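You operate a simulated robot arm through the tools that you are given. There is no shell and no other tool. Be economical: measure what you need, move in short steps, check, and stop when the job is done.

The job below is to be done with a simulated robot arm. You get a single attempt, and the scene is never put back.

JOB
Shut the booth down: volts and feed to zero, damper shut, air off, mains last.

The check looks at the end state, three seconds after you hand in, the way a careful person would. Anything else that was tipped, shoved, dropped, spilled or broken makes it a failure.

ROBOT AND FRAMES
A 7-joint arm with a two-finger parallel gripper, fixed in place. Base frame: the origin is at the foot of the arm, x ahead of it, y to its left, z up. Readings come in m, rad, newtons and seconds.
With the tool pointing down near the work surface it reaches from about 0.12 to 0.52 m from the base axis. Its first joint turns from -1.152 to 1.152 rad. Payload 2.4 kg.
Tool frame: the origin (TCP) lies between the finger pads and is the grasp point; the fingertips stand 0.03 m ahead of it; z points along the fingers, y is the line along which they close. The gripper opens to 0.094 m. The fingers are 0.028 m wide and 0.01 m thick; the gripper's body (0.05 by 0.096 m) begins 0.055 m behind the TCP.
Orientation is that of the tool frame in the base frame, as a unit quaternion [w, x, y, z]. With the fingers straight down and closing along the base's y, the tool's x points along the base's -x, its y along +y and its z along -z.

CONTROLS
- The arm moves only by the tool drive_tool. Its argument "rows" is a list of rows, each a list of 3 entries, a list of its own where there are three numbers: the shift along the tool's x, y, z in m, then the turn, a rotation vector about the tool's x, y, z in rad, then the opening in per cent of the stroke, from 0 (shut) to 100 (fully open). In form: [[[dx, dy, dz], [ax, ay, az], claw], ...]. A call has 1 to 20 rows; each row is the pose to reach, as a shift and turn from the pose commanded when the call began, along the tool's axes at that moment. A row lasts 0.2 s, in which the tool goes at most 0.05 m and 0.15 rad; a call with a longer step from one row to the next is refused whole, and so is a gripper value outside its range. Where a pose cannot be reached the arm comes as near as it can. A force on the tool above 70 N (or 10 N above the force at the start of the call, whichever is more), or a blocked arm, ends the call early, and 0.2 s more pass. Each finger travels about 0.153 m/s and halts on what it meets, pressing with about 33 N; the grip force reading is that of the motor and also rises with nothing between the fingers. The clock runs only during rows and for 0.2 s after the last one: add rows that repeat a pose to give the fingers time. The reply holds the time, the measured pose of the TCP, the force on the tool along the base axes, the opening and the grip force, in the units named above and with some noise.
- Cameras (640 x 400 px; columns grow to the right, rows downward): "scene" is fixed at [0.0397, 0.4994, 1.4235]; the picture's right is [-0.70, -0.72, 0.00], its down [-0.53, 0.52, -0.67] and it looks along [0.48, -0.47, -0.74] (base axes); focal length 326 px, centre (320, 200). "wrist" rides on the gripper at [-0.037, 0, -0.058] in the tool frame; the picture's right is [0.00, -1.00, 0.00], its down [0.97, 0.00, -0.24] and it looks along [0.24, 0.00, 0.97] (tool axes); focal length 218 px, centre (320, 200).
- get_image(camera): a new picture of that camera. No time passes.
- point_at(camera, pixels): for up to 12 pixels [column, row] of the newest picture of that camera ("zoom" is the newest enlarged one), the place [x, y, z] in the base frame of the surface seen there, good to about 0.003 m, but the place of the scene camera against the robot may be out by one fixed shift of up to 0.025 m in any direction. No time passes.
- inspect(camera, box): a new picture of the part [left, top, right, bottom] of that camera's present view, enlarged. No time passes.
- job_done(): hands the job in; it is judged then, once.

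Go step by step. Measure first, check grasps and placings, and put right what went wrong. The budget is 80 turns and 34 pictures, counting those below and the enlarged ones. Unless the task says otherwise, let go and move clear before handing in, and close with one line.

The tools are called after "Emit:" as name(argument=value, ...) on one line, values as JSON. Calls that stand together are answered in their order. drive_tool: Moves the arm, as the interface text tells. Its arguments: {"type":"object","properties":{"rows":{"type":"array"}},"required":["rows"]} The other tools are called the same way: get_image (camera) takes a picture; point_at (camera, pixels) gives the place of the surface under pixels of a picture; inspect (camera, box) takes an enlarged picture of a part of a camera's view; job_done () hands the job in.

At the start:

```text
clock: 0.0
tcp_pos: [0.4049, 0.1127, 0.8496]
ee_rot: [0.0, 0.0, 1.0, 0.001]
ft_force: [0.5, -0.1, 0.0]
width: 0.094
grip_force: 0.0
```

scene: 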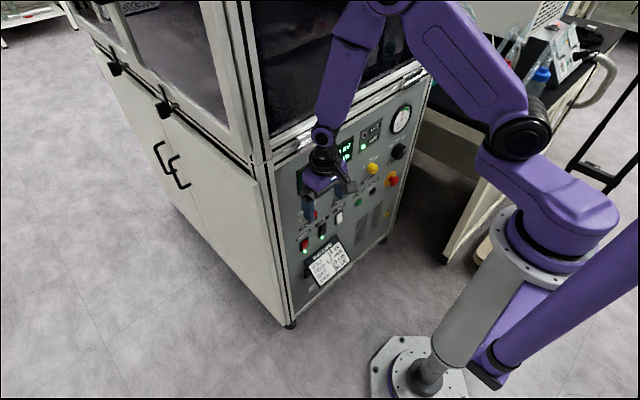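
wrist: 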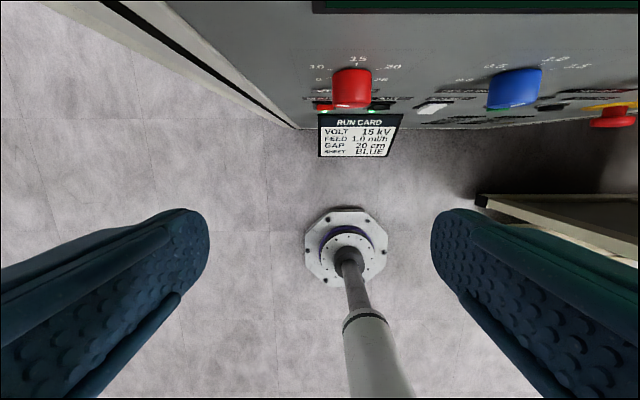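

The panel stands ahead of the arm, with a red and a blue knob at wrist pixels (352,88) and (515,88), and switches and a run card below. I'll enlarge the panel to read it.

Emit:
inspect(camera="scene", box=[270, 80, 430, 300])

Emit:
inspect(camera="wrist", box=[290, 0, 640, 170])

```text
1.82 times, centred on (350, 190) of scene
```

zoom: 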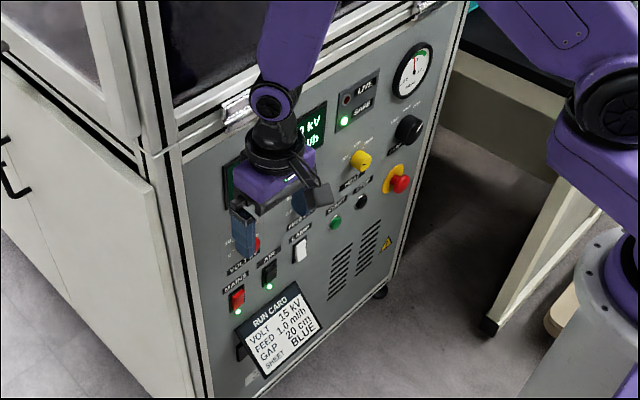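

```text
1.83 times, centred on (465, 85) of wrist
```

zoom: 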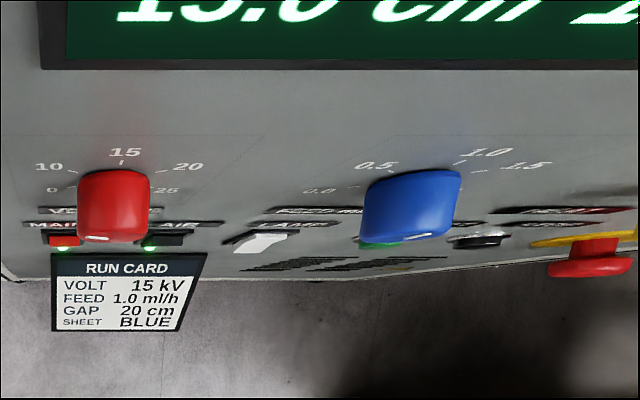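

Red is the volts knob and blue the feed knob; the mains, air and lamp rockers sit below. I'll measure the panel points through the wrist camera.

Emit:
point_at(camera="wrist", pixels=[[352, 75], [352, 103], [515, 75], [515, 100], [323, 106], [379, 106], [432, 108], [355, 135], [450, 60], [270, 40], [610, 118], [551, 107]])

Emit:
point_at(camera="scene", pixels=[[372, 168], [398, 151], [400, 118], [391, 179], [304, 242], [321, 230], [339, 216], [363, 190], [361, 202], [380, 210], [290, 210], [325, 265]])

```text
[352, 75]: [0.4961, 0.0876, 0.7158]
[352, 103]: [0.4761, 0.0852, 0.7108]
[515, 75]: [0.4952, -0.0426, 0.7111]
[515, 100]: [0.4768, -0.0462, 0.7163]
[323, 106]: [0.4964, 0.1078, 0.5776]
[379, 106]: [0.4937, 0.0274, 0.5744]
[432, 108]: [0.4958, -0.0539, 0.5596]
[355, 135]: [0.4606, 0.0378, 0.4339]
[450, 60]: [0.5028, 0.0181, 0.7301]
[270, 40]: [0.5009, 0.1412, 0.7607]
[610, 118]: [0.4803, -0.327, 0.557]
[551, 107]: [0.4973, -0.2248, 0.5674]
```

```text
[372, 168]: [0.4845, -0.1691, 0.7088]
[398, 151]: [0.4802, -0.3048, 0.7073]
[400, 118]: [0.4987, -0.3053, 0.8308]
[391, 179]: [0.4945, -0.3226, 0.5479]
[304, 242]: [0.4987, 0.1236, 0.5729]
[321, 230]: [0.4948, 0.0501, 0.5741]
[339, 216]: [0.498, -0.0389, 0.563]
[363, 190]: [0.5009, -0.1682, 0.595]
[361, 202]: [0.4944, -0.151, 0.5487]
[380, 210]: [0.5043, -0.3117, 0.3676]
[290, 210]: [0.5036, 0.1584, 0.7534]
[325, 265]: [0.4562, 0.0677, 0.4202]
```

The panel plane is x≈0.502, facing −x. I'll back off and turn the tool to face the panel (turn −90° about tool y).

Emit:
drive_tool(rows=[[[0.03, -0.02, 0.0], [0, -0.14, 0], 100], [[0.06, -0.04, 0.0], [0, -0.28, 0], 100], [[0.07, -0.06, 0.0], [0, -0.42, 0], 100], [[0.08, -0.08, 0.02], [0, -0.56, 0], 100], [[0.08, -0.1, 0.03], [0, -0.7, 0], 100], [[0.08, -0.12, 0.04], [0, -0.84, 0], 100], [[0.08, -0.13, 0.05], [0, -0.98, 0], 100], [[0.08, -0.13, 0.06], [0, -1.12, 0], 100], [[0.08, -0.13, 0.07], [0, -1.26, 0], 100], [[0.08, -0.13, 0.08], [0, -1.4, 0], 100], [[0.08, -0.13, 0.1], [0, -1.5, 0], 100], [[0.08, -0.13, 0.1], [0, -1.5708, 0], 100], [[0.08, -0.13, 0.1], [0, -1.5708, 0], 100]])

Emit:
get_image(camera="wrist")

```text
clock: 2.8
tcp_pos: [0.3826, 0.1627, 0.6989]
ee_rot: [0.708, 0.0, 0.706, -0.001]
ft_force: [0.2, 0.2, 0.0]
width: 0.0943
grip_force: 0.2
out of reach, approached as far as the arm can: row 2, 3, 4, 5, 6, 7, 8, 9, 10, 11, 12, 13
```

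```text
29 pictures are left
```

wrist: 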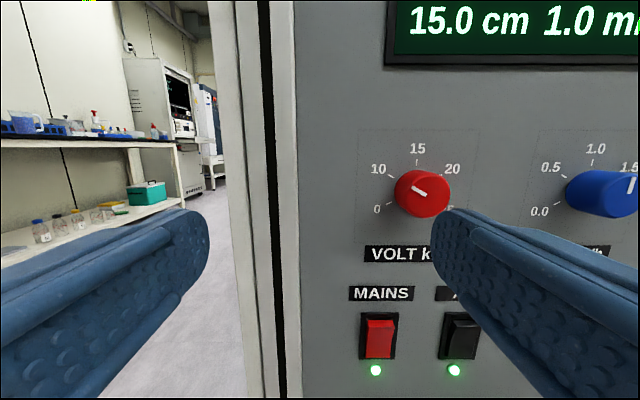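

Tool now faces the panel, though the position was limited by reach (0.383, 0.163, 0.699). I'll zoom on the knobs for pointers and scale.

Emit:
inspect(camera="wrist", box=[340, 0, 640, 390])

Emit:
point_at(camera="wrist", pixels=[[422, 193], [400, 205], [376, 209], [379, 168], [418, 149], [452, 169], [380, 325], [380, 352], [459, 325], [459, 345], [605, 193], [597, 149]])

```text
1.03 times, centred on (490, 195) of wrist
```

zoom: 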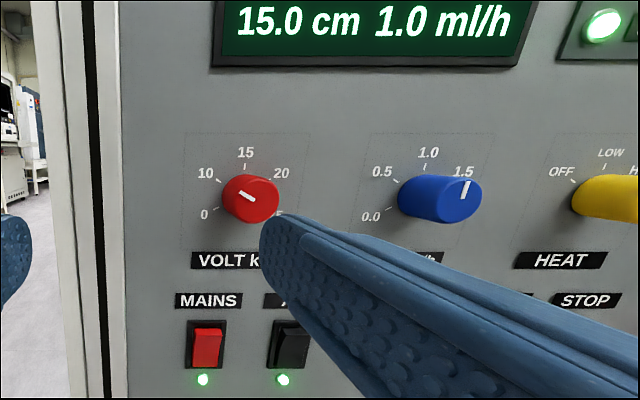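

```text
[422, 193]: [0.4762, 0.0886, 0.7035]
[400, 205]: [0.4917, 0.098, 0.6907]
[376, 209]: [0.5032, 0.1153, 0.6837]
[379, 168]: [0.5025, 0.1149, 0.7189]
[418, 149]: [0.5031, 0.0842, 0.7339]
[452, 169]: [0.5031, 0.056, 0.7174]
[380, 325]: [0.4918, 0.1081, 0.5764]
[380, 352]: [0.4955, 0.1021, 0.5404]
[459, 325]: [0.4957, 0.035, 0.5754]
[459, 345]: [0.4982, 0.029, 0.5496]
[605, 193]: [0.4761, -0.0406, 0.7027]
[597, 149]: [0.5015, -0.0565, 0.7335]
```

Volts knob centre is about (0.476 face, y 0.0855, z 0.703), with its mark at upper left (≈10), and the scale zero at −120°. I'll move in front of it and check how motion is referenced.

Emit:
drive_tool(rows=[[[0, -0.03, 0.02], [0, 0, 0], 80], [[-0.004, -0.06, 0.035], [0, 0, 0], 70], [[-0.004, -0.077, 0.037], [0, 0, 0], 65], [[-0.004, -0.077, 0.037], [0, 0, 0], 65]])

Emit:
get_image(camera="wrist")

```text
clock: 3.8
tcp_pos: [0.4459, 0.1302, 0.6983]
ee_rot: [0.708, -0.001, 0.707, -0.001]
ft_force: [-21.6, 0.7, 6.1]
width: 0.0607
grip_force: 0.2
out of reach, approached as far as the arm can: row 1, 2, 3, 4
```

```text
27 pictures are left
```

wrist: 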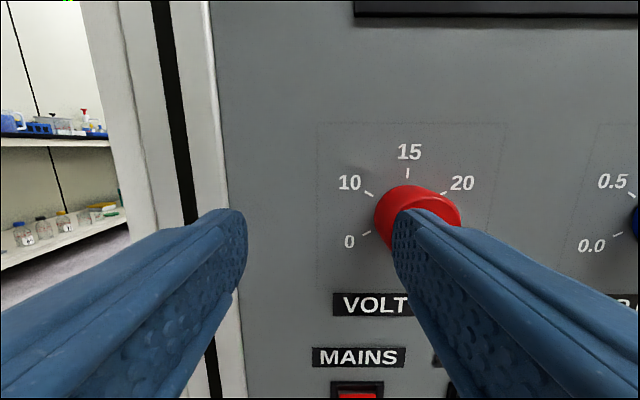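

The right finger is resting on the red knob (pixel 420,210) with −21 N; reach clipping pushed the arm forward. I'll back straight away from the panel with a little downward pitch.

Emit:
drive_tool(rows=[[[-0.01, 0.0, -0.03], [0, 0.1, 0], 65], [[-0.02, 0.0, -0.05], [0, 0.2, 0], 65], [[-0.03, 0.0, -0.06], [0, 0.3, 0], 65], [[-0.03, 0.0, -0.06], [0, 0.3, 0], 65]])

Emit:
get_image(camera="scene")

```text
clock: 4.8
tcp_pos: [0.3869, 0.1895, 0.71]
ee_rot: [0.592, -0.001, 0.806, -0.003]
ft_force: [-0.5, -0.6, 0.1]
width: 0.0611
grip_force: 0.0
out of reach, approached as far as the arm can: row 1, 2, 3, 4
```

```text
26 pictures are left
```

scene: 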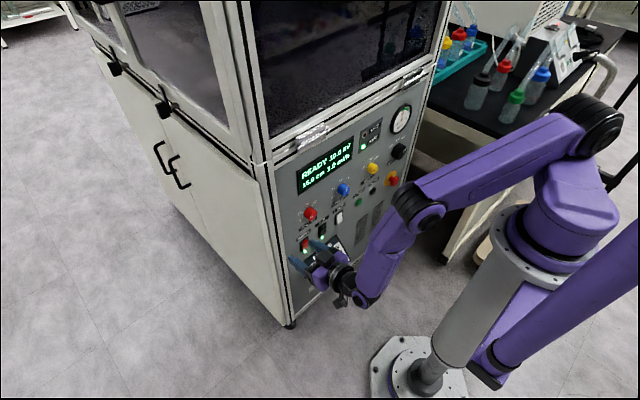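

The display reads READY 10.0 kV, 15.0 cm, 1.0 ml/h. To understand the reach limit I'll locate the arm's joints in the scene picture.

Emit:
point_at(camera="scene", pixels=[[597, 115], [560, 185], [500, 265], [590, 125], [418, 205], [425, 222], [368, 295], [345, 285], [325, 275], [405, 378]])

Emit:
inspect(camera="scene", box=[280, 100, 640, 325])

```text
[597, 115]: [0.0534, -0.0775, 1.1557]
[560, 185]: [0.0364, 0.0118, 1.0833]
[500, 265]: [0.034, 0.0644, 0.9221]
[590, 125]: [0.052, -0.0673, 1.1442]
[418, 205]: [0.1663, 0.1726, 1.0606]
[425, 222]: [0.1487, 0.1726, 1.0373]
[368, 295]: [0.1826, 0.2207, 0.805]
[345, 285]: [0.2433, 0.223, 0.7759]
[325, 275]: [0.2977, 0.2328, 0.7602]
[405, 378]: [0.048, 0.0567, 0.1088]
```

```text
1.78 times, centred on (460, 212) of scene
```

zoom: 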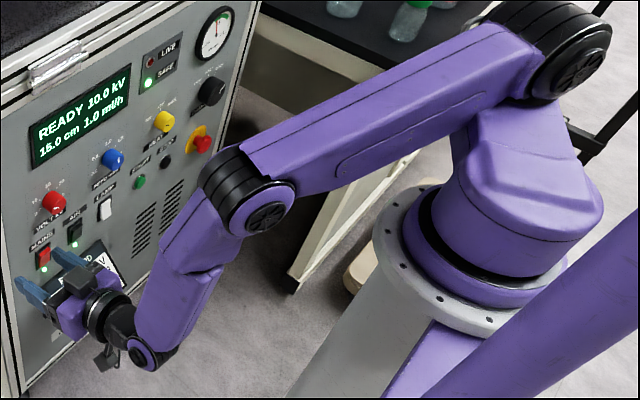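

The wrist seems to be hitting a bend limit when the hand is horizontal and close in. I'll test with a zero move what pose is being taken as the reference.

Emit:
drive_tool(rows=[[[0, 0, 0], [0, 0, 0], 65]])

```text
clock: 5.2
tcp_pos: [0.3876, 0.1897, 0.7109]
ee_rot: [0.594, -0.001, 0.804, -0.002]
ft_force: [-0.4, -0.9, -0.3]
width: 0.061
grip_force: 0.0
```

The reference is the reached pose. I'll step sideways in −y only with the slight pitch kept, to see what clips.

Emit:
drive_tool(rows=[[[0, -0.03, 0], [0, 0, 0], 65], [[-0.0, -0.05, 0.0], [0, 0, 0], 65]])

```text
clock: 5.8
tcp_pos: [0.3873, 0.1852, 0.7015]
ee_rot: [0.594, 0.001, 0.805, -0.003]
ft_force: [0.1, -0.4, 1.3]
width: 0.0611
grip_force: 0.0
out of reach, approached as far as the arm can: row 1, 2
```

Sideways motion needs the wrist to stay far enough from the shoulder, so I'll move in −y while going forward in +x along an arc.

Emit:
drive_tool(rows=[[[-0.006, -0.01, 0.02], [0, 0, 0], 65], [[-0.01, -0.03, 0.03], [0, 0, 0], 65], [[-0.012, -0.055, 0.036], [0, 0, 0], 65], [[-0.013, -0.08, 0.04], [0, 0, 0], 65], [[-0.013, -0.1, 0.042], [0, 0, 0], 65], [[-0.013, -0.1, 0.042], [0, 0, 0], 65]])

```text
clock: 7.2
tcp_pos: [0.4632, 0.1317, 0.6751]
ee_rot: [0.591, -0.002, 0.807, -0.003]
ft_force: [-16.7, 3.4, -9.6]
width: 0.0586
grip_force: 0.1
out of reach, approached as far as the arm can: row 2, 3, 4, 5, 6
```

Contact again with −17 N: the clipping drives the tool forward. I'll back off and pitch the tool more downward (about 45°), which should relieve the wrist bend.

Emit:
drive_tool(rows=[[[0, 0.01, -0.03], [0, 0.1, 0], 65], [[-0.02, 0.01, -0.045], [0, 0.23, 0], 65], [[-0.02, 0.01, -0.05], [0, 0.36, 0], 65], [[-0.02, 0.0, -0.05], [0, 0.5, 0], 65], [[-0.02, 0.0, -0.05], [0, 0.5, 0], 65]])

```text
clock: 8.4
tcp_pos: [0.4285, 0.137, 0.713]
ee_rot: [0.375, 0.0, 0.927, -0.002]
ft_force: [-0.6, 0.1, 0.5]
width: 0.0612
grip_force: 0.0
out of reach, approached as far as the arm can: row 1, 2, 3, 4, 5
```

At 46° pitch it nearly reached the target. I'll test moving −y here.

Emit:
drive_tool(rows=[[[0, -0.03, -0.0], [0, 0, 0], 65], [[0, -0.052, 0], [0, 0, 0], 65], [[0, -0.052, 0], [0, 0, 0], 65]])

Emit:
get_image(camera="scene")

```text
clock: 9.2
tcp_pos: [0.4446, 0.1177, 0.7101]
ee_rot: [0.371, -0.005, 0.929, -0.006]
ft_force: [-32.9, 9.4, 4.9]
width: 0.0564
grip_force: 0.0
out of reach, approached as far as the arm can: row 1, 2, 3
```

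```text
24 pictures are left
```

scene: 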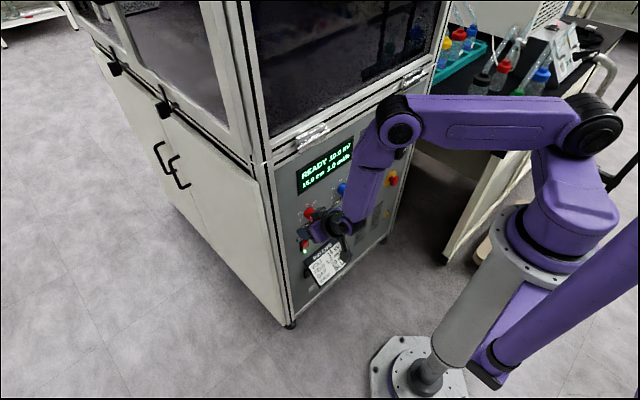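

It pressed the knob again (−33 N); I'll back off straight, and locate the arm joints in this picture.

Emit:
point_at(camera="scene", pixels=[[597, 132], [400, 133], [395, 105], [375, 190], [347, 222], [318, 228], [550, 120], [450, 125], [545, 215], [309, 213]])

Emit:
drive_tool(rows=[[[-0.015, 0.01, -0.03], [0, 0, 0], 65], [[-0.02, 0.015, -0.045], [0, 0, 0], 65], [[-0.02, 0.015, -0.045], [0, 0, 0], 65]])

```text
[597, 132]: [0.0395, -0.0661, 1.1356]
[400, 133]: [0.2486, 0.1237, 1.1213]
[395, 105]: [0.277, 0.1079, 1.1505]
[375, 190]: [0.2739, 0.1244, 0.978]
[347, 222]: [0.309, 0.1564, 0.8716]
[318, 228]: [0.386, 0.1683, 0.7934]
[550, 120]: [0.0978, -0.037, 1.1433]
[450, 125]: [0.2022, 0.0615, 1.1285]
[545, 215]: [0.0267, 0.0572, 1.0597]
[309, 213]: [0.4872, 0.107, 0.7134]
```

```text
clock: 10.0
tcp_pos: [0.4335, 0.1301, 0.7611]
ee_rot: [0.376, 0.0, 0.927, -0.002]
ft_force: [-0.3, -0.2, -0.5]
width: 0.0611
grip_force: 0.1
```

At z=0.761 this pose was reached without clipping. I'll test a −y shift at this height, clear of the knob.

Emit:
drive_tool(rows=[[[-0.01, -0.02, -0.01], [0, 0, 0], 65], [[-0.01, -0.045, -0.01], [0, 0, 0], 65]])

```text
clock: 10.6
tcp_pos: [0.4511, 0.103, 0.7789]
ee_rot: [0.372, -0.001, 0.928, -0.007]
ft_force: [0.1, 0.6, -0.3]
width: 0.0612
grip_force: 0.0
out of reach, approached as far as the arm can: row 1, 2
```

The limits fit a keep-out sphere of about 0.32 m around (0,0,0.94) for the wrist, so a horizontal hand approached from low is best. I'll swing to y≈0.17, go down to z≈0.62 and level the hand.

Emit:
drive_tool(rows=[[[0.0036, 0.045, -0.0035], [0, 0, 0], 65], [[0.028, 0.067, 0.0146], [0, 0, 0], 65], [[0.063, 0.067, 0.0364], [0, -0.14, 0], 65], [[0.1, 0.067, 0.0546], [0, -0.28, 0], 65], [[0.1367, 0.067, 0.0764], [0, -0.42, 0], 65], [[0.1473, 0.067, 0.0801], [0, -0.56, 0], 65], [[0.1473, 0.067, 0.0801], [0, -0.7, 0], 65], [[0.1473, 0.067, 0.0801], [0, -0.805, 0], 65], [[0.1473, 0.067, 0.0801], [0, -0.805, 0], 65]])

```text
clock: 12.6
tcp_pos: [0.3903, 0.1796, 0.6945]
ee_rot: [0.707, -0.018, 0.707, -0.016]
ft_force: [0.4, 1.0, -0.6]
width: 0.0611
grip_force: 0.1
out of reach, approached as far as the arm can: row 6, 7, 8, 9
```

The hand levelled only by rising to z=0.694, so a level hand is limited by wrist bend. Steeply pitched poses farther out are comfortable, so I'll work the knobs from above with about 50° pitch; first I go above the volts knob.

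Emit:
drive_tool(rows=[[[-0.03, 0, 0.01], [0, 0.13, 0.01], 65], [[-0.06, 0, 0.02], [-0.005, 0.27, 0.02], 65], [[-0.085, 0, 0.03], [-0.01, 0.41, 0.03], 65], [[-0.105, -0.01, 0.04], [-0.015, 0.55, 0.035], 65], [[-0.12, -0.03, 0.05], [-0.02, 0.69, 0.04], 65], [[-0.12, -0.06, 0.055], [-0.02, 0.82, 0.045], 65], [[-0.12, -0.08, 0.055], [-0.02, 0.87, 0.045], 65], [[-0.12, -0.094, 0.055], [-0.02, 0.87, 0.045], 65], [[-0.12, -0.094, 0.055], [-0.02, 0.87, 0.045], 65]])

Emit:
get_image(camera="wrist")

```text
clock: 14.6
tcp_pos: [0.4574, 0.0946, 0.8222]
ee_rot: [0.343, 0.009, 0.939, 0.016]
ft_force: [-1.0, -0.5, 0.5]
width: 0.0613
grip_force: 0.1
out of reach, approached as far as the arm can: row 1, 2, 3, 4, 5, 6, 7, 8, 9
```

```text
23 pictures are left
```

wrist: 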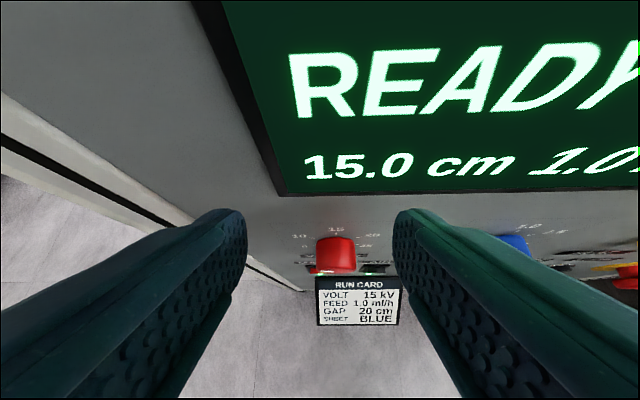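

The gripper sits above the red knob (336,252), pitch ≈50°. I'll measure the knob edges and display bezel before descending.

Emit:
point_at(camera="wrist", pixels=[[319, 250], [353, 250], [336, 238], [336, 262], [336, 270], [290, 192], [330, 180], [337, 229], [323, 271], [375, 268]])

```text
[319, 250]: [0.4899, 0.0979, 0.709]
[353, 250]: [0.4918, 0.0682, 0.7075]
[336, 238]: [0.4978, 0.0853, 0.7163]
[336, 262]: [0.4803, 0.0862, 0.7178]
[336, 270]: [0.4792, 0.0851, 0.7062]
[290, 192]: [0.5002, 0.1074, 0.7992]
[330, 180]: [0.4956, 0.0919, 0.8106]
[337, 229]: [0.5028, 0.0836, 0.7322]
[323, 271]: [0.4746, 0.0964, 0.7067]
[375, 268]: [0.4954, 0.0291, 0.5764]
```

Knob centre is y≈0.084, z≈0.702, radius 0.016. I'll descend straddling it, then ease forward.

Emit:
drive_tool(rows=[[[0.018, -0.0096, 0.02], [0.012, 0, -0.014], 65], [[0.043, -0.0096, 0.048], [0.024, 0, -0.028], 65], [[0.0674, -0.0096, 0.0766], [0.024, 0, -0.028], 65], [[0.0674, -0.0096, 0.0766], [0.024, 0, -0.028], 65], [[0.0626, -0.0096, 0.0911], [0.024, 0, -0.028], 65], [[0.0626, -0.0096, 0.0911], [0.024, 0, -0.028], 65]])

Emit:
get_image(camera="wrist")

```text
clock: 16.0
tcp_pos: [0.4729, 0.0908, 0.7112]
ee_rot: [0.344, -0.002, 0.939, 0.003]
ft_force: [-5.0, 1.2, 2.3]
width: 0.0606
grip_force: 0.1
out of reach, approached as far as the arm can: row 1, 2, 3, 4, 5, 6
```

```text
22 pictures are left
```

wrist: 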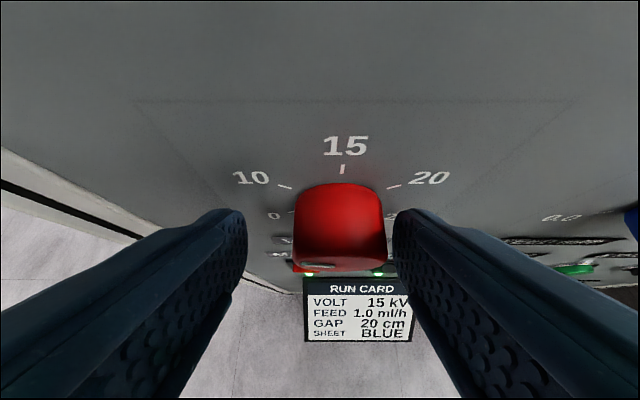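

The fingers straddle the red knob well. I'll close on it.

Emit:
drive_tool(rows=[[[0, -0.006, 0], [0, 0, 0], 45], [[0, -0.006, 0], [0, 0, 0], 20], [[0, -0.006, 0], [0, 0, 0], 20]])

```text
clock: 16.8
tcp_pos: [0.4724, 0.0852, 0.7085]
ee_rot: [0.34, 0.0, 0.94, 0.0]
ft_force: [-26.6, -16.7, 5.1]
width: 0.034
grip_force: 13.3
out of reach, approached as far as the arm can: row 1, 2, 3
```

Gripped at 0.034 m. I'll now turn the knob about its own axis (base x) counter-clockwise ~60° toward 0.

Emit:
drive_tool(rows=[[[0, 0.0005, 0], [0.104, 0, -0.087], 20], [[0, 0.001, 0], [0.208, 0, -0.173], 20], [[0, 0.002, 0], [0.312, 0, -0.26], 20], [[0.0005, 0.003, 0.0005], [0.415, 0, -0.346], 20], [[0.001, 0.004, 0.001], [0.52, 0, -0.433], 20], [[0.001, 0.0045, 0.001], [0.623, 0, -0.52], 20], [[0.002, 0.005, 0.002], [0.727, 0, -0.606], 20], [[0.002, 0.005, 0.002], [0.806, 0, -0.672], 20], [[0.002, 0.005, 0.002], [0.806, 0, -0.672], 20]])

Emit:
get_image(camera="scene")

```text
clock: 18.8
tcp_pos: [0.4718, 0.0949, 0.7051]
ee_rot: [0.298, -0.169, 0.816, -0.466]
ft_force: [-47.2, 11.7, -12.1]
width: 0.0332
grip_force: 44.8
```

```text
21 pictures are left
```

scene: 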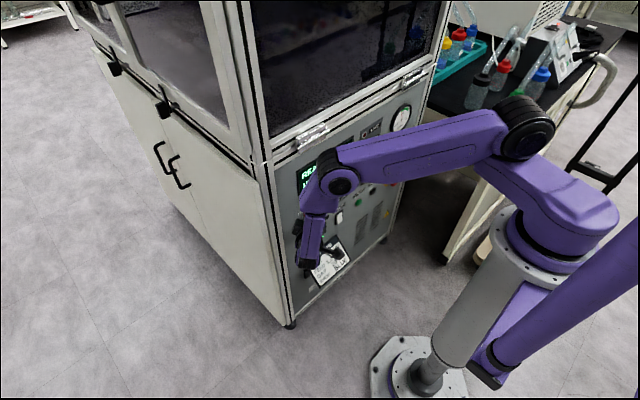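

The turn completed without clipping (rotation −60°). I'll release and back straight out, then read the dial.

Emit:
drive_tool(rows=[[[0.002, 0, -0.002], [0, 0, 0], 60], [[0.002, 0, -0.002], [0, 0, 0], 65], [[0.015, 0, -0.013], [0, 0, 0], 65], [[0.031, 0, -0.026], [0, 0, 0], 65], [[0.054, 0, -0.045], [0, 0, 0], 65], [[0.054, 0, -0.045], [0, 0, 0], 65]])

Emit:
get_image(camera="wrist")

```text
clock: 20.2
tcp_pos: [0.4048, 0.094, 0.7081]
ee_rot: [0.301, -0.168, 0.814, -0.467]
ft_force: [-1.0, 0.9, 0.0]
width: 0.0612
grip_force: 0.1
```

```text
20 pictures are left
```

wrist: 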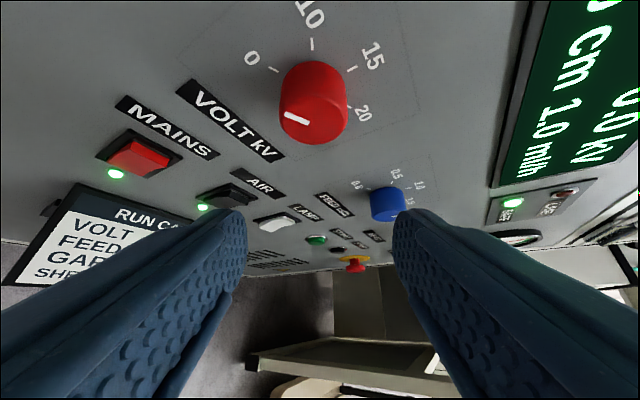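

In this side posture the arm is free (x=0.405 without clipping), and the volts mark now points toward 0. I'll zoom on the dial and display.

Emit:
inspect(camera="wrist", box=[330, 20, 640, 230])

Emit:
point_at(camera="wrist", pixels=[[387, 205], [372, 203], [405, 206], [357, 184], [395, 174], [134, 158], [146, 150], [224, 197], [235, 190], [300, 105]])

```text
1.90 times, centred on (485, 125) of wrist
```

zoom: 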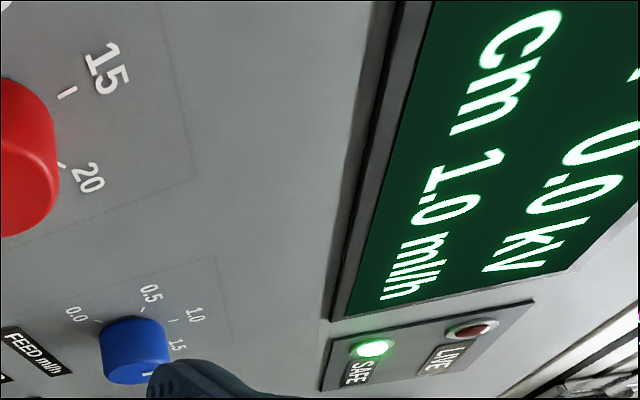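

```text
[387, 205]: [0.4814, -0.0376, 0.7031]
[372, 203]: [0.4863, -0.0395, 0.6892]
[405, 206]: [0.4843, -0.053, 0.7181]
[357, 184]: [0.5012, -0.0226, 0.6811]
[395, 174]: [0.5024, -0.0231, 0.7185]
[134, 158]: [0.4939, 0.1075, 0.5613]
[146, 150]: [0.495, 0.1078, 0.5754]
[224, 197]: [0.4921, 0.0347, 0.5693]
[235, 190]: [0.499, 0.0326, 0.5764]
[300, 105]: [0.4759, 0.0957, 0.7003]
```

Volts appear at 0.0 kV (I'll confirm from the front later). Feed knob centre is about (y −0.054, z 0.703). I'll swing the tool back upright above the feed knob.

Emit:
drive_tool(rows=[[[0.004, -0.0184, 0.0106], [-0.1, 0, 0.084], 65], [[0.008, -0.0369, 0.0212], [-0.2, 0, 0.168], 65], [[0.012, -0.0553, 0.0319], [-0.3, 0, 0.25], 65], [[0.016, -0.0738, 0.0425], [-0.4, 0, 0.335], 65], [[0.02, -0.0922, 0.0531], [-0.5, 0, 0.42], 65], [[0.024, -0.1107, 0.0637], [-0.6, 0, 0.5], 65], [[0.028, -0.129, 0.0744], [-0.7, 0, 0.585], 65], [[0.0318, -0.1476, 0.085], [-0.804, 0, 0.67], 65], [[0.0318, -0.1476, 0.085], [-0.804, 0, 0.67], 65]])

Emit:
get_image(camera="wrist")

```text
clock: 22.2
tcp_pos: [0.469, -0.0386, 0.7985]
ee_rot: [0.34, -0.016, 0.939, -0.041]
ft_force: [-0.1, -0.2, -1.0]
width: 0.0613
grip_force: 0.1
out of reach, approached as far as the arm can: row 7, 8, 9
```

```text
18 pictures are left
```

wrist: 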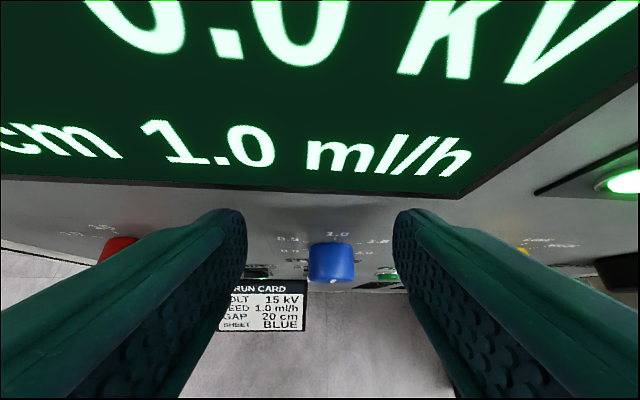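

Display shows "0.0 kV". The blue knob is at (331,262); I'll measure its edges.

Emit:
point_at(camera="wrist", pixels=[[311, 258], [352, 258], [332, 250], [332, 272], [338, 234], [340, 260]])

```text
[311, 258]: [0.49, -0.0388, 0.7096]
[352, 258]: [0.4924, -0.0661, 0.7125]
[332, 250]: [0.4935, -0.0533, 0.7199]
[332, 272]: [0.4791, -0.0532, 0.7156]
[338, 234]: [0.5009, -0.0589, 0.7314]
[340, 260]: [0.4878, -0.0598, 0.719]
```

Feed knob centre y≈−0.0535, radius 0.016. Descending to straddle it with slightly more pitch.

Emit:
drive_tool(rows=[[[0.0, -0.0075, 0.0], [0, 0.08, 0], 65], [[0.018, -0.0075, 0.022], [0, 0.15, 0], 65], [[0.036, -0.0075, 0.044], [0, 0.15, 0], 65], [[0.0528, -0.0075, 0.066], [0, 0.15, 0], 65], [[0.0528, -0.0075, 0.066], [0, 0.15, 0], 65]])

Emit:
get_image(camera="wrist")

```text
clock: 23.4
tcp_pos: [0.4699, -0.0531, 0.7146]
ee_rot: [0.27, -0.013, 0.962, -0.043]
ft_force: [0.9, -0.1, -0.8]
width: 0.0612
grip_force: 0.2
```

```text
17 pictures are left
```

wrist: 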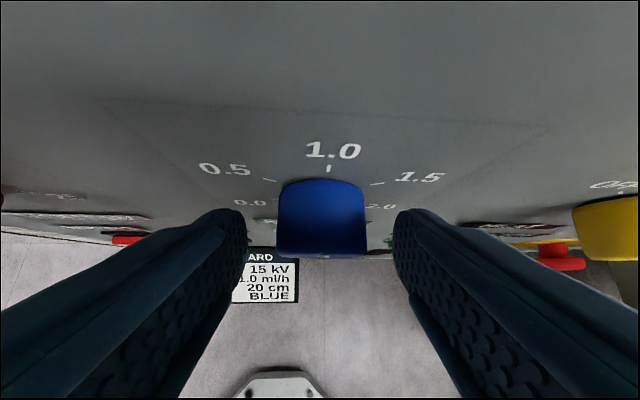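

Reached cleanly, knob between the fingers. I'll grip and turn 60° counter-clockwise.

Emit:
drive_tool(rows=[[[0, 0, 0], [0, 0, 0], 40], [[0, 0, 0], [0, 0, 0], 20], [[0, 0, 0], [0, 0, 0], 20], [[0, 0.0015, 0], [0.112, 0, -0.069], 20], [[0.0003, 0.003, 0.0005], [0.224, 0, -0.137], 20], [[0.0007, 0.0045, 0.001], [0.336, 0, -0.206], 20], [[0.001, 0.0058, 0.0018], [0.448, 0, -0.275], 20], [[0.0015, 0.007, 0.0026], [0.56, 0, -0.343], 20], [[0.002, 0.008, 0.0035], [0.672, 0, -0.412], 20], [[0.0027, 0.0085, 0.0045], [0.784, 0, -0.48], 20], [[0.0033, 0.009, 0.0054], [0.896, 0, -0.549], 20], [[0.0033, 0.009, 0.0054], [0.896, 0, -0.549], 20]])

```text
clock: 26.0
tcp_pos: [0.4703, -0.043, 0.706]
ee_rot: [0.227, -0.152, 0.811, -0.517]
ft_force: [-16.5, 30.8, -13.3]
width: 0.0331
grip_force: 45.1
```

Turned 60°. I'll open, orbit the open fingers back to upright around the knob, re-grip and turn again.

Emit:
drive_tool(rows=[[[0, 0, 0], [0, 0, 0], 50], [[0, 0, 0], [0, 0, 0], 65], [[0.0004, -0.0015, 0.0006], [-0.112, 0, 0.069], 65], [[0.0008, -0.003, 0.0012], [-0.224, 0, 0.137], 65], [[0.0012, -0.0045, 0.0019], [-0.336, 0, 0.206], 65], [[0.0015, -0.006, 0.0025], [-0.448, 0, 0.275], 65], [[0.0019, -0.0076, 0.0031], [-0.56, 0, 0.343], 65], [[0.0023, -0.009, 0.0038], [-0.672, 0, 0.412], 65], [[0.0027, -0.0107, 0.0044], [-0.784, 0, 0.48], 65], [[0.0031, -0.0122, 0.005], [-0.896, 0, 0.549], 65], [[0.0031, -0.0122, 0.005], [-0.896, 0, 0.549], 65]])

Emit:
get_image(camera="scene")

```text
clock: 28.4
tcp_pos: [0.4706, -0.0563, 0.7157]
ee_rot: [0.268, -0.013, 0.962, -0.042]
ft_force: [0.0, -0.6, -0.6]
width: 0.0611
grip_force: 0.1
```

```text
16 pictures are left
```

scene: 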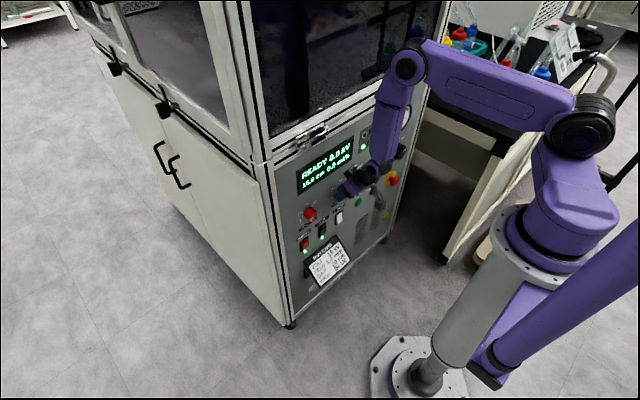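

The display is visible at (325,178); enlarging it to read the feed.

Emit:
inspect(camera="scene", box=[290, 140, 370, 230])

```text
4.44 times, centred on (330, 185) of scene
```

zoom: 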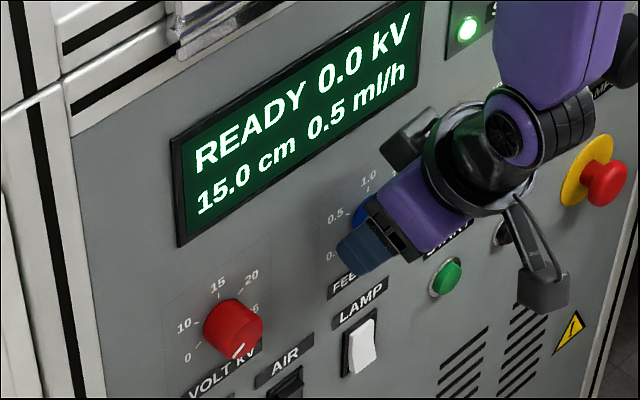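

Volts 0.0 kV, feed now 0.5 ml/h: one more identical 60° turn brings zero.

Emit:
drive_tool(rows=[[[0, 0.002, 0], [0, 0, 0], 40], [[0, 0.002, 0], [0, 0, 0], 20], [[0, 0.002, 0], [0, 0, 0], 20], [[0, 0.003, 0], [0.112, 0, -0.069], 20], [[0.0003, 0.0045, 0.0005], [0.224, 0, -0.137], 20], [[0.0007, 0.006, 0.001], [0.336, 0, -0.206], 20], [[0.001, 0.0075, 0.0018], [0.448, 0, -0.275], 20], [[0.0015, 0.009, 0.0026], [0.56, 0, -0.343], 20], [[0.002, 0.01, 0.0035], [0.672, 0, -0.412], 20], [[0.0027, 0.0105, 0.0045], [0.784, 0, -0.48], 20], [[0.0033, 0.011, 0.0054], [0.91, 0, -0.558], 20], [[0.0033, 0.011, 0.0054], [0.91, 0, -0.558], 20]])

Emit:
drive_tool(rows=[[[0, 0, 0], [0, 0, 0], 50], [[0, 0, 0], [0, 0, 0], 65], [[0.017, 0, -0.0105], [0, 0, 0], 65], [[0.038, 0, -0.024], [0, 0, 0], 65], [[0.06, 0, -0.037], [0, 0, 0], 65], [[0.06, 0, -0.037], [0, 0, 0], 65]])

Emit:
inspect(camera="scene", box=[290, 90, 430, 270])

```text
clock: 31.0
tcp_pos: [0.4711, -0.0417, 0.7066]
ee_rot: [0.226, -0.154, 0.808, -0.522]
ft_force: [-10.8, 29.3, -21.9]
width: 0.0335
grip_force: 45.0
```

```text
clock: 32.4
tcp_pos: [0.3999, -0.045, 0.7083]
ee_rot: [0.225, -0.15, 0.807, -0.525]
ft_force: [0.3, -0.9, -0.4]
width: 0.0612
grip_force: 0.1
```

```text
2.22 times, centred on (360, 180) of scene
```

zoom: 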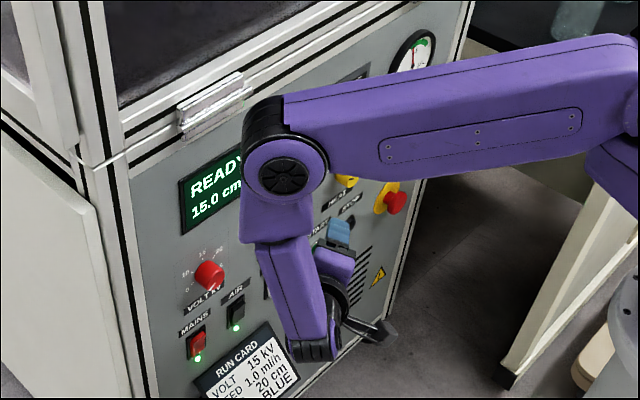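

The arm occludes the feed reading for now. Next I'll move upright over to the right side of the panel to see the damper knob.

Emit:
drive_tool(rows=[[[0.0065, -0.0194, 0.017], [-0.109, 0, 0.067], 65], [[0.013, -0.0388, 0.034], [-0.218, 0, 0.133], 65], [[0.0195, -0.0582, 0.051], [-0.327, 0, 0.2], 65], [[0.026, -0.0776, 0.068], [-0.436, 0, 0.267], 65], [[0.0326, -0.097, 0.085], [-0.545, 0, 0.333], 65], [[0.039, -0.1163, 0.102], [-0.653, 0, 0.4], 65], [[0.0456, -0.1357, 0.119], [-0.762, 0, 0.467], 65], [[0.052, -0.155, 0.136], [-0.871, 0, 0.533], 65], [[0.0586, -0.1745, 0.153], [-0.98, 0, 0.6], 65], [[0.0586, -0.1745, 0.153], [-0.98, 0, 0.6], 65]])

Emit:
get_image(camera="wrist")

Emit:
inspect(camera="scene", box=[290, 90, 430, 270])

```text
clock: 34.6
tcp_pos: [0.4738, -0.18, 0.8131]
ee_rot: [0.242, 0.001, 0.967, -0.077]
ft_force: [-14.2, -1.6, -9.9]
width: 0.0606
grip_force: 0.0
out of reach, approached as far as the arm can: row 7, 8, 9, 10
```

```text
13 pictures are left
```

wrist: 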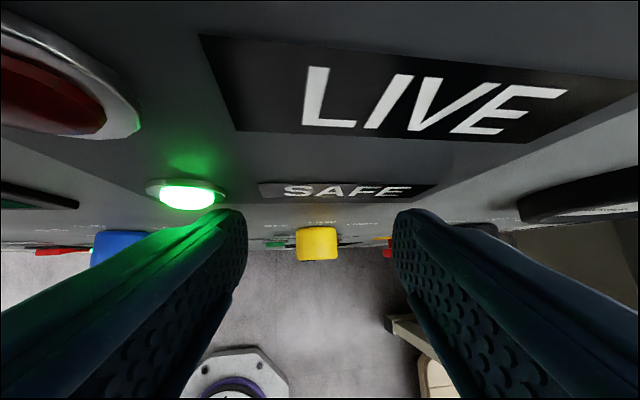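

```text
2.22 times, centred on (360, 180) of scene
```

zoom: 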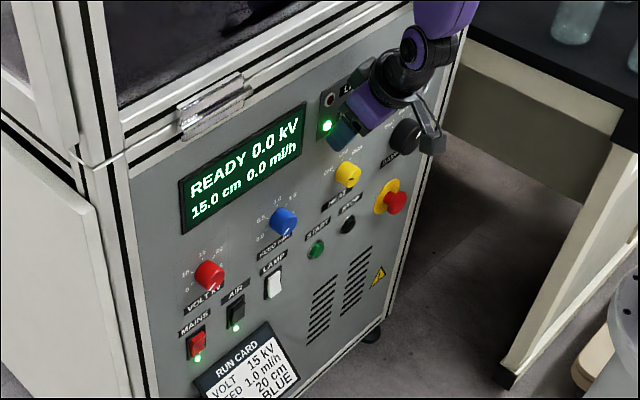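

Confirmed: READY 0.0 kV, 0.0 ml/h. The fingertips lightly touch the panel (−14 N), so I'll back off and then shift right toward the black damper knob.

Emit:
drive_tool(rows=[[[0.02, 0, -0.012], [0, 0, 0], 65], [[0.031, -0.03, -0.01], [0, 0, 0], 65], [[0.031, -0.065, -0.0053], [0, 0, 0], 65], [[0.031, -0.1, -0.0053], [0, 0, 0], 65], [[0.031, -0.13, -0.0053], [0, 0, 0], 65], [[0.031, -0.13, -0.0053], [0, 0, 0], 65]])

Emit:
get_image(camera="wrist")

```text
clock: 35.7
tcp_pos: [0.4748, -0.2368, 0.8306]
ee_rot: [0.209, -0.013, 0.974, -0.09]
ft_force: [-6.5, 24.4, 6.4]
width: 0.0483
grip_force: 0.1
out of reach, approached as far as the arm can: row 2, 3, 4, 5
stopped in row 5: the force on the tool passed its limit (the readings are from after the stop); the commanded pose is now the measured one
```

```text
11 pictures are left
```

wrist: 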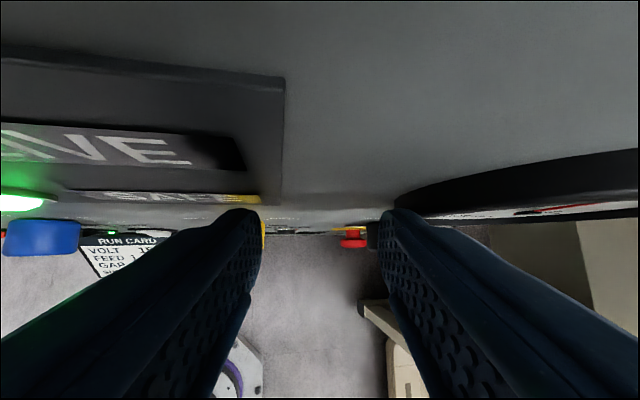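

The right finger touched the gauge rim and stopped the move. I'll retreat left/back, leaning the hand to the left (the free posture), and look again.

Emit:
drive_tool(rows=[[[0.01, 0.02, -0.004], [0.1, 0, -0.045], 65], [[0.025, 0.03, -0.011], [0.22, 0, -0.1], 65], [[0.045, 0.03, -0.02], [0.34, 0, -0.15], 65], [[0.06, 0.03, -0.027], [0.46, 0, -0.205], 65], [[0.07, 0.03, -0.031], [0.58, 0, -0.26], 65], [[0.08, 0.03, -0.036], [0.7, 0, -0.315], 65], [[0.08, 0.03, -0.036], [0.78, 0, -0.35], 65], [[0.08, 0.03, -0.036], [0.78, 0, -0.35], 65]])

Emit:
get_image(camera="wrist")

```text
clock: 37.5
tcp_pos: [0.388, -0.2117, 0.8238]
ee_rot: [0.18, -0.092, 0.848, -0.49]
ft_force: [0.7, 0.0, -0.6]
width: 0.0613
grip_force: 0.1
```

```text
10 pictures are left
```

wrist: 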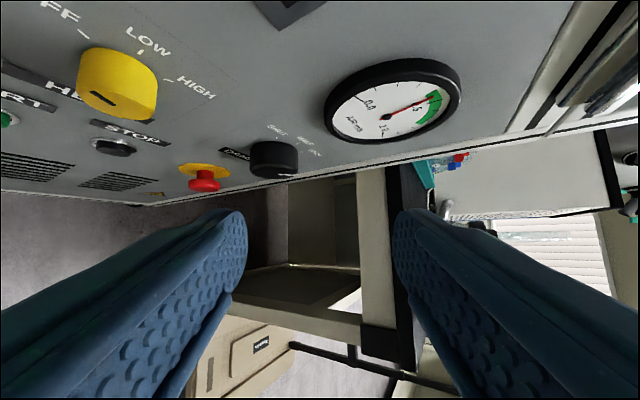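

Free posture, no clipping. The damper knob is at (273,160) under the gauge; I'll enlarge and measure it.

Emit:
inspect(camera="wrist", box=[200, 100, 360, 200])

Emit:
point_at(camera="wrist", pixels=[[253, 158], [275, 145], [297, 158], [275, 175], [276, 127], [305, 141], [317, 153], [205, 183], [345, 100], [460, 95], [390, 140]])

```text
4.00 times, centred on (280, 150) of wrist
```

zoom: 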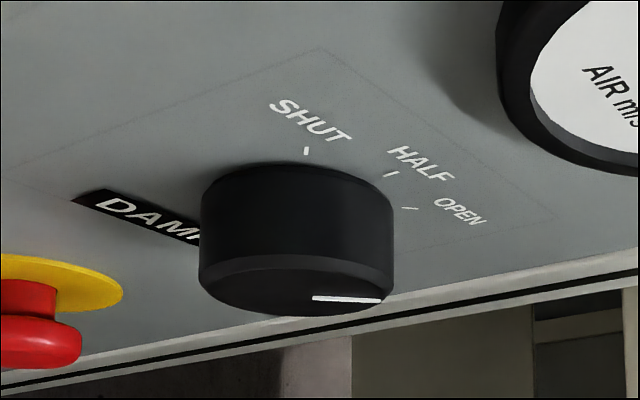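

```text
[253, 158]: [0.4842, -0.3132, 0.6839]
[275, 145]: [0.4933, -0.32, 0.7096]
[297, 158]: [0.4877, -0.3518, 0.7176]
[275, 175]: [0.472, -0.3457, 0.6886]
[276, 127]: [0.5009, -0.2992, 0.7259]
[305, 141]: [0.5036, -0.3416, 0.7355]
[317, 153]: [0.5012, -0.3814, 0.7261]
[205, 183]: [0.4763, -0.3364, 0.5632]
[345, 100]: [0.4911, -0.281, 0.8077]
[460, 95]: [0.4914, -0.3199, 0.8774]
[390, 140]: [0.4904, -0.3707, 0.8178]
```

The damper knob (centre ≈ y −0.338, z 0.697, radius ≈0.025, mark apparently toward OPEN) must go counter-clockwise to SHUT. I'll go to a standoff in front of it with about 30° lean and wider opening.

Emit:
drive_tool(rows=[[[0.0036, 0.005, 0.02], [-0.059, -0.015, 0.03], 70], [[0.0073, 0.01, 0.04], [-0.117, -0.03, 0.06], 80], [[0.011, 0.015, 0.06], [-0.176, -0.044, 0.088], 88], [[0.0146, 0.02, 0.08], [-0.235, -0.058, 0.118], 88], [[0.018, 0.025, 0.1], [-0.293, -0.073, 0.147], 88], [[0.022, 0.03, 0.12], [-0.352, -0.088, 0.176], 88], [[0.0255, 0.035, 0.14], [-0.41, -0.1, 0.206], 88], [[0.0291, 0.0397, 0.161], [-0.469, -0.117, 0.235], 88], [[0.0291, 0.0397, 0.161], [-0.469, -0.117, 0.235], 88]])

Emit:
get_image(camera="wrist")

```text
clock: 39.5
tcp_pos: [0.4297, -0.324, 0.7104]
ee_rot: [0.256, -0.057, 0.932, -0.25]
ft_force: [1.6, 0.4, 0.0]
width: 0.0826
grip_force: 0.2
out of reach, approached as far as the arm can: row 8, 9
```

```text
8 pictures are left
```

wrist: 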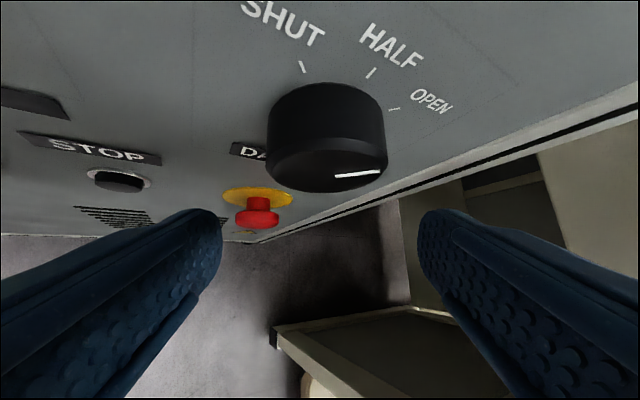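

The mark now clearly points to OPEN. Measuring the cap for its centre.

Emit:
point_at(camera="wrist", pixels=[[270, 165], [385, 160], [328, 145], [328, 188], [300, 187], [360, 187], [302, 67], [371, 73], [394, 108], [328, 170]])

```text
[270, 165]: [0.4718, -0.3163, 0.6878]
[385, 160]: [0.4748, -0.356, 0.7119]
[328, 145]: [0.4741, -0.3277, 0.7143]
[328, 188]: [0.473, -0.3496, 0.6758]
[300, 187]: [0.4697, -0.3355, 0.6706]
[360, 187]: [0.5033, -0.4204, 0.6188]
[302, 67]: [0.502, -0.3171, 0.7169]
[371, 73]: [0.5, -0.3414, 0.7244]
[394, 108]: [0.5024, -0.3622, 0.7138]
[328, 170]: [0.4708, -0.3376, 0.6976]
```

Centre ≈ (−0.338, 0.698), r ≈ 0.0235. Moving straight in to straddle it.

Emit:
drive_tool(rows=[[[-0.008, -0.006, 0.006], [0, 0, 0], 88], [[-0.018, -0.006, 0.0135], [0, 0, 0], 88], [[-0.028, -0.006, 0.021], [0, 0, 0], 88], [[-0.0341, -0.006, 0.0254], [0, 0, 0], 88], [[-0.0341, -0.006, 0.0254], [0, 0, 0], 88]])

```text
clock: 40.7
tcp_pos: [0.4726, -0.3307, 0.7105]
ee_rot: [0.259, -0.057, 0.932, -0.248]
ft_force: [0.8, 0.0, 0.1]
width: 0.0824
grip_force: 0.0
```

Exactly at target with no contact force. Grip and turn 60° counter-clockwise.

Emit:
drive_tool(rows=[[[0, 0, 0], [0, 0, 0], 60], [[0, 0, 0], [0, 0, 0], 35], [[0, 0, 0], [0, 0, 0], 35], [[0, 0.0017, 0.0001], [0.113, 0, -0.066], 35], [[0.0002, 0.0034, 0.0004], [0.226, 0, -0.132], 35], [[0.0005, 0.005, 0.0009], [0.339, 0, -0.199], 35], [[0.0009, 0.0065, 0.0015], [0.452, 0, -0.265], 35], [[0.0014, 0.0079, 0.0023], [0.565, 0, -0.331], 35], [[0.002, 0.0092, 0.0033], [0.677, 0, -0.397], 35], [[0.0026, 0.0103, 0.0044], [0.79, 0, -0.464], 35], [[0.0033, 0.0113, 0.0056], [0.903, 0, -0.53], 35], [[0.0033, 0.0113, 0.0056], [0.903, 0, -0.53], 35]])

```text
clock: 43.3
tcp_pos: [0.4712, -0.3248, 0.6934]
ee_rot: [0.182, -0.178, 0.694, -0.674]
ft_force: [16.0, -1.7, -50.8]
width: 0.0613
grip_force: 24.8
```

The width reads 0.061 with −51 N in z, which is unexpected for a 0.047 knob. I'll look.

Emit:
get_image(camera="wrist")

```text
7 pictures are left
```

wrist: 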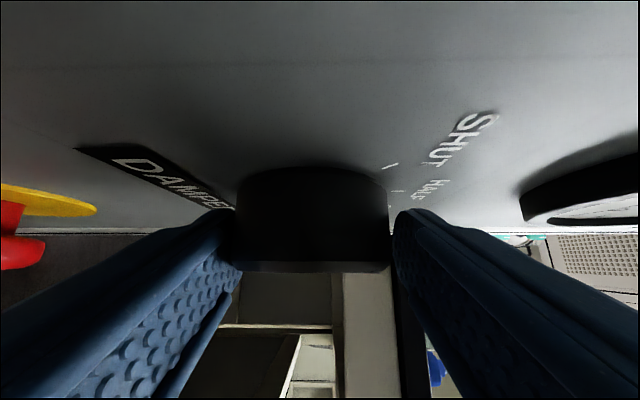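

The fingers do straddle and grip the knob (it is about 0.06 wide near its base). I'll open, orbit back by 60° and check the mark.

Emit:
drive_tool(rows=[[[0, 0, 0], [0, 0, 0], 70], [[0, 0, 0], [0, 0, 0], 88], [[0, -0.0017, 0.0001], [-0.113, 0, 0.066], 88], [[0.0002, -0.0034, 0.0004], [-0.226, 0, 0.132], 88], [[0.0005, -0.005, 0.0009], [-0.339, 0, 0.199], 88], [[0.0009, -0.0065, 0.0015], [-0.452, 0, 0.265], 88], [[0.0014, -0.0079, 0.0023], [-0.565, 0, 0.331], 88], [[0.002, -0.0092, 0.0033], [-0.677, 0, 0.397], 88], [[0.0026, -0.0103, 0.0044], [-0.79, 0, 0.464], 88], [[0.0033, -0.0113, 0.0056], [-0.903, 0, 0.53], 88], [[0.0033, -0.0113, 0.0056], [-0.903, 0, 0.53], 88]])

Emit:
inspect(camera="scene", box=[350, 90, 430, 200])

```text
clock: 45.7
tcp_pos: [0.472, -0.3313, 0.7111]
ee_rot: [0.259, -0.058, 0.932, -0.247]
ft_force: [-1.2, -0.6, -0.2]
width: 0.0826
grip_force: 0.0
```

```text
3.64 times, centred on (390, 145) of scene
```

zoom: 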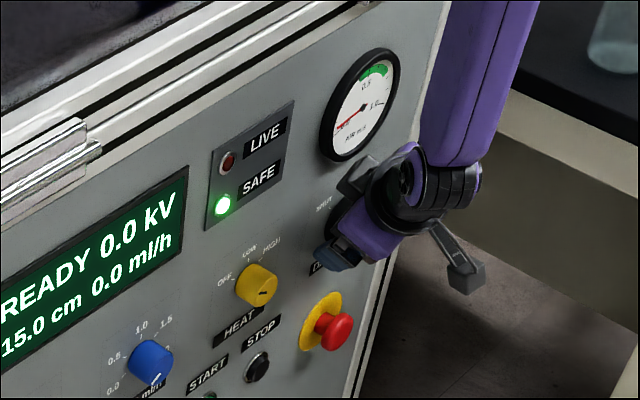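

The airflow needle has dropped to its zero end. I'll back straight out and look at the damper mark.

Emit:
drive_tool(rows=[[[0.012, 0, -0.009], [0, 0, 0], 88], [[0.025, 0, -0.0185], [0, 0, 0], 88], [[0.0341, 0.0, -0.0254], [0, 0, 0], 88], [[0.0341, 0.0, -0.0254], [0, 0, 0], 88]])

Emit:
get_image(camera="wrist")

```text
clock: 46.7
tcp_pos: [0.4302, -0.3246, 0.7138]
ee_rot: [0.255, -0.057, 0.932, -0.251]
ft_force: [0.0, 1.1, -0.1]
width: 0.0829
grip_force: 0.1
out of reach, approached as far as the arm can: row 3, 4
```

```text
5 pictures are left
```

wrist: 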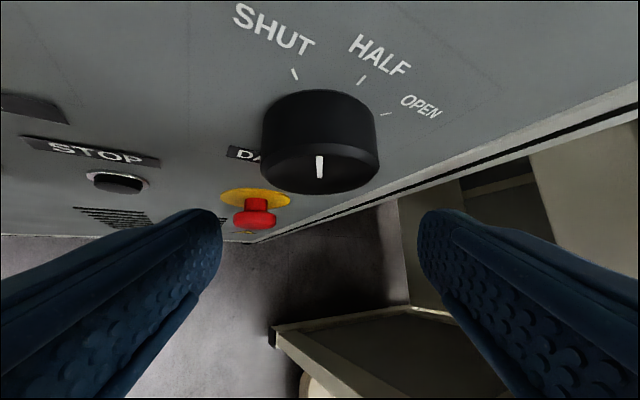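

The mark has turned to image-up/down near (320,168). I'll measure its ends and the cap rim to get its true angle.

Emit:
point_at(camera="wrist", pixels=[[320, 158], [320, 178], [320, 190], [320, 148], [270, 168], [370, 168], [263, 160], [377, 160], [296, 74], [361, 80], [386, 114], [295, 190]])

Emit:
inspect(camera="wrist", box=[240, 50, 440, 210])

```text
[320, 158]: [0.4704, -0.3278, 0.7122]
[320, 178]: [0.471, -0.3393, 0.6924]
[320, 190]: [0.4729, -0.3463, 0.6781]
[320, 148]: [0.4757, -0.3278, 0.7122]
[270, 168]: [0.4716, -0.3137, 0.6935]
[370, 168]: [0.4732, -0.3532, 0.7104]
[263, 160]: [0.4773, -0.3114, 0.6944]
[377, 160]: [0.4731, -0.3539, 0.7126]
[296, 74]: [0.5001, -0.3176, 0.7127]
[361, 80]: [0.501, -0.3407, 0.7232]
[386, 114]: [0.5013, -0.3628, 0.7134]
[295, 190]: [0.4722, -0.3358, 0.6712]
```

```text
2.50 times, centred on (340, 130) of wrist
```

zoom: 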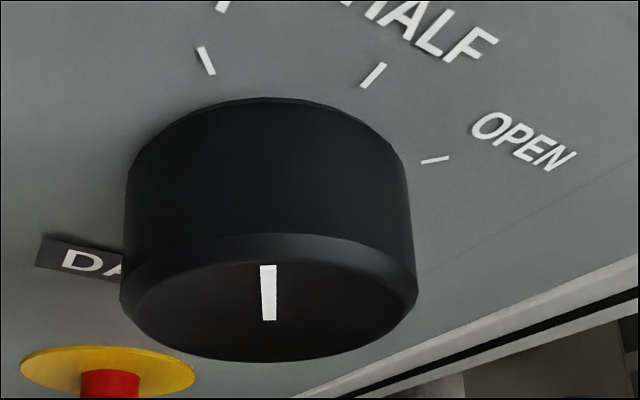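

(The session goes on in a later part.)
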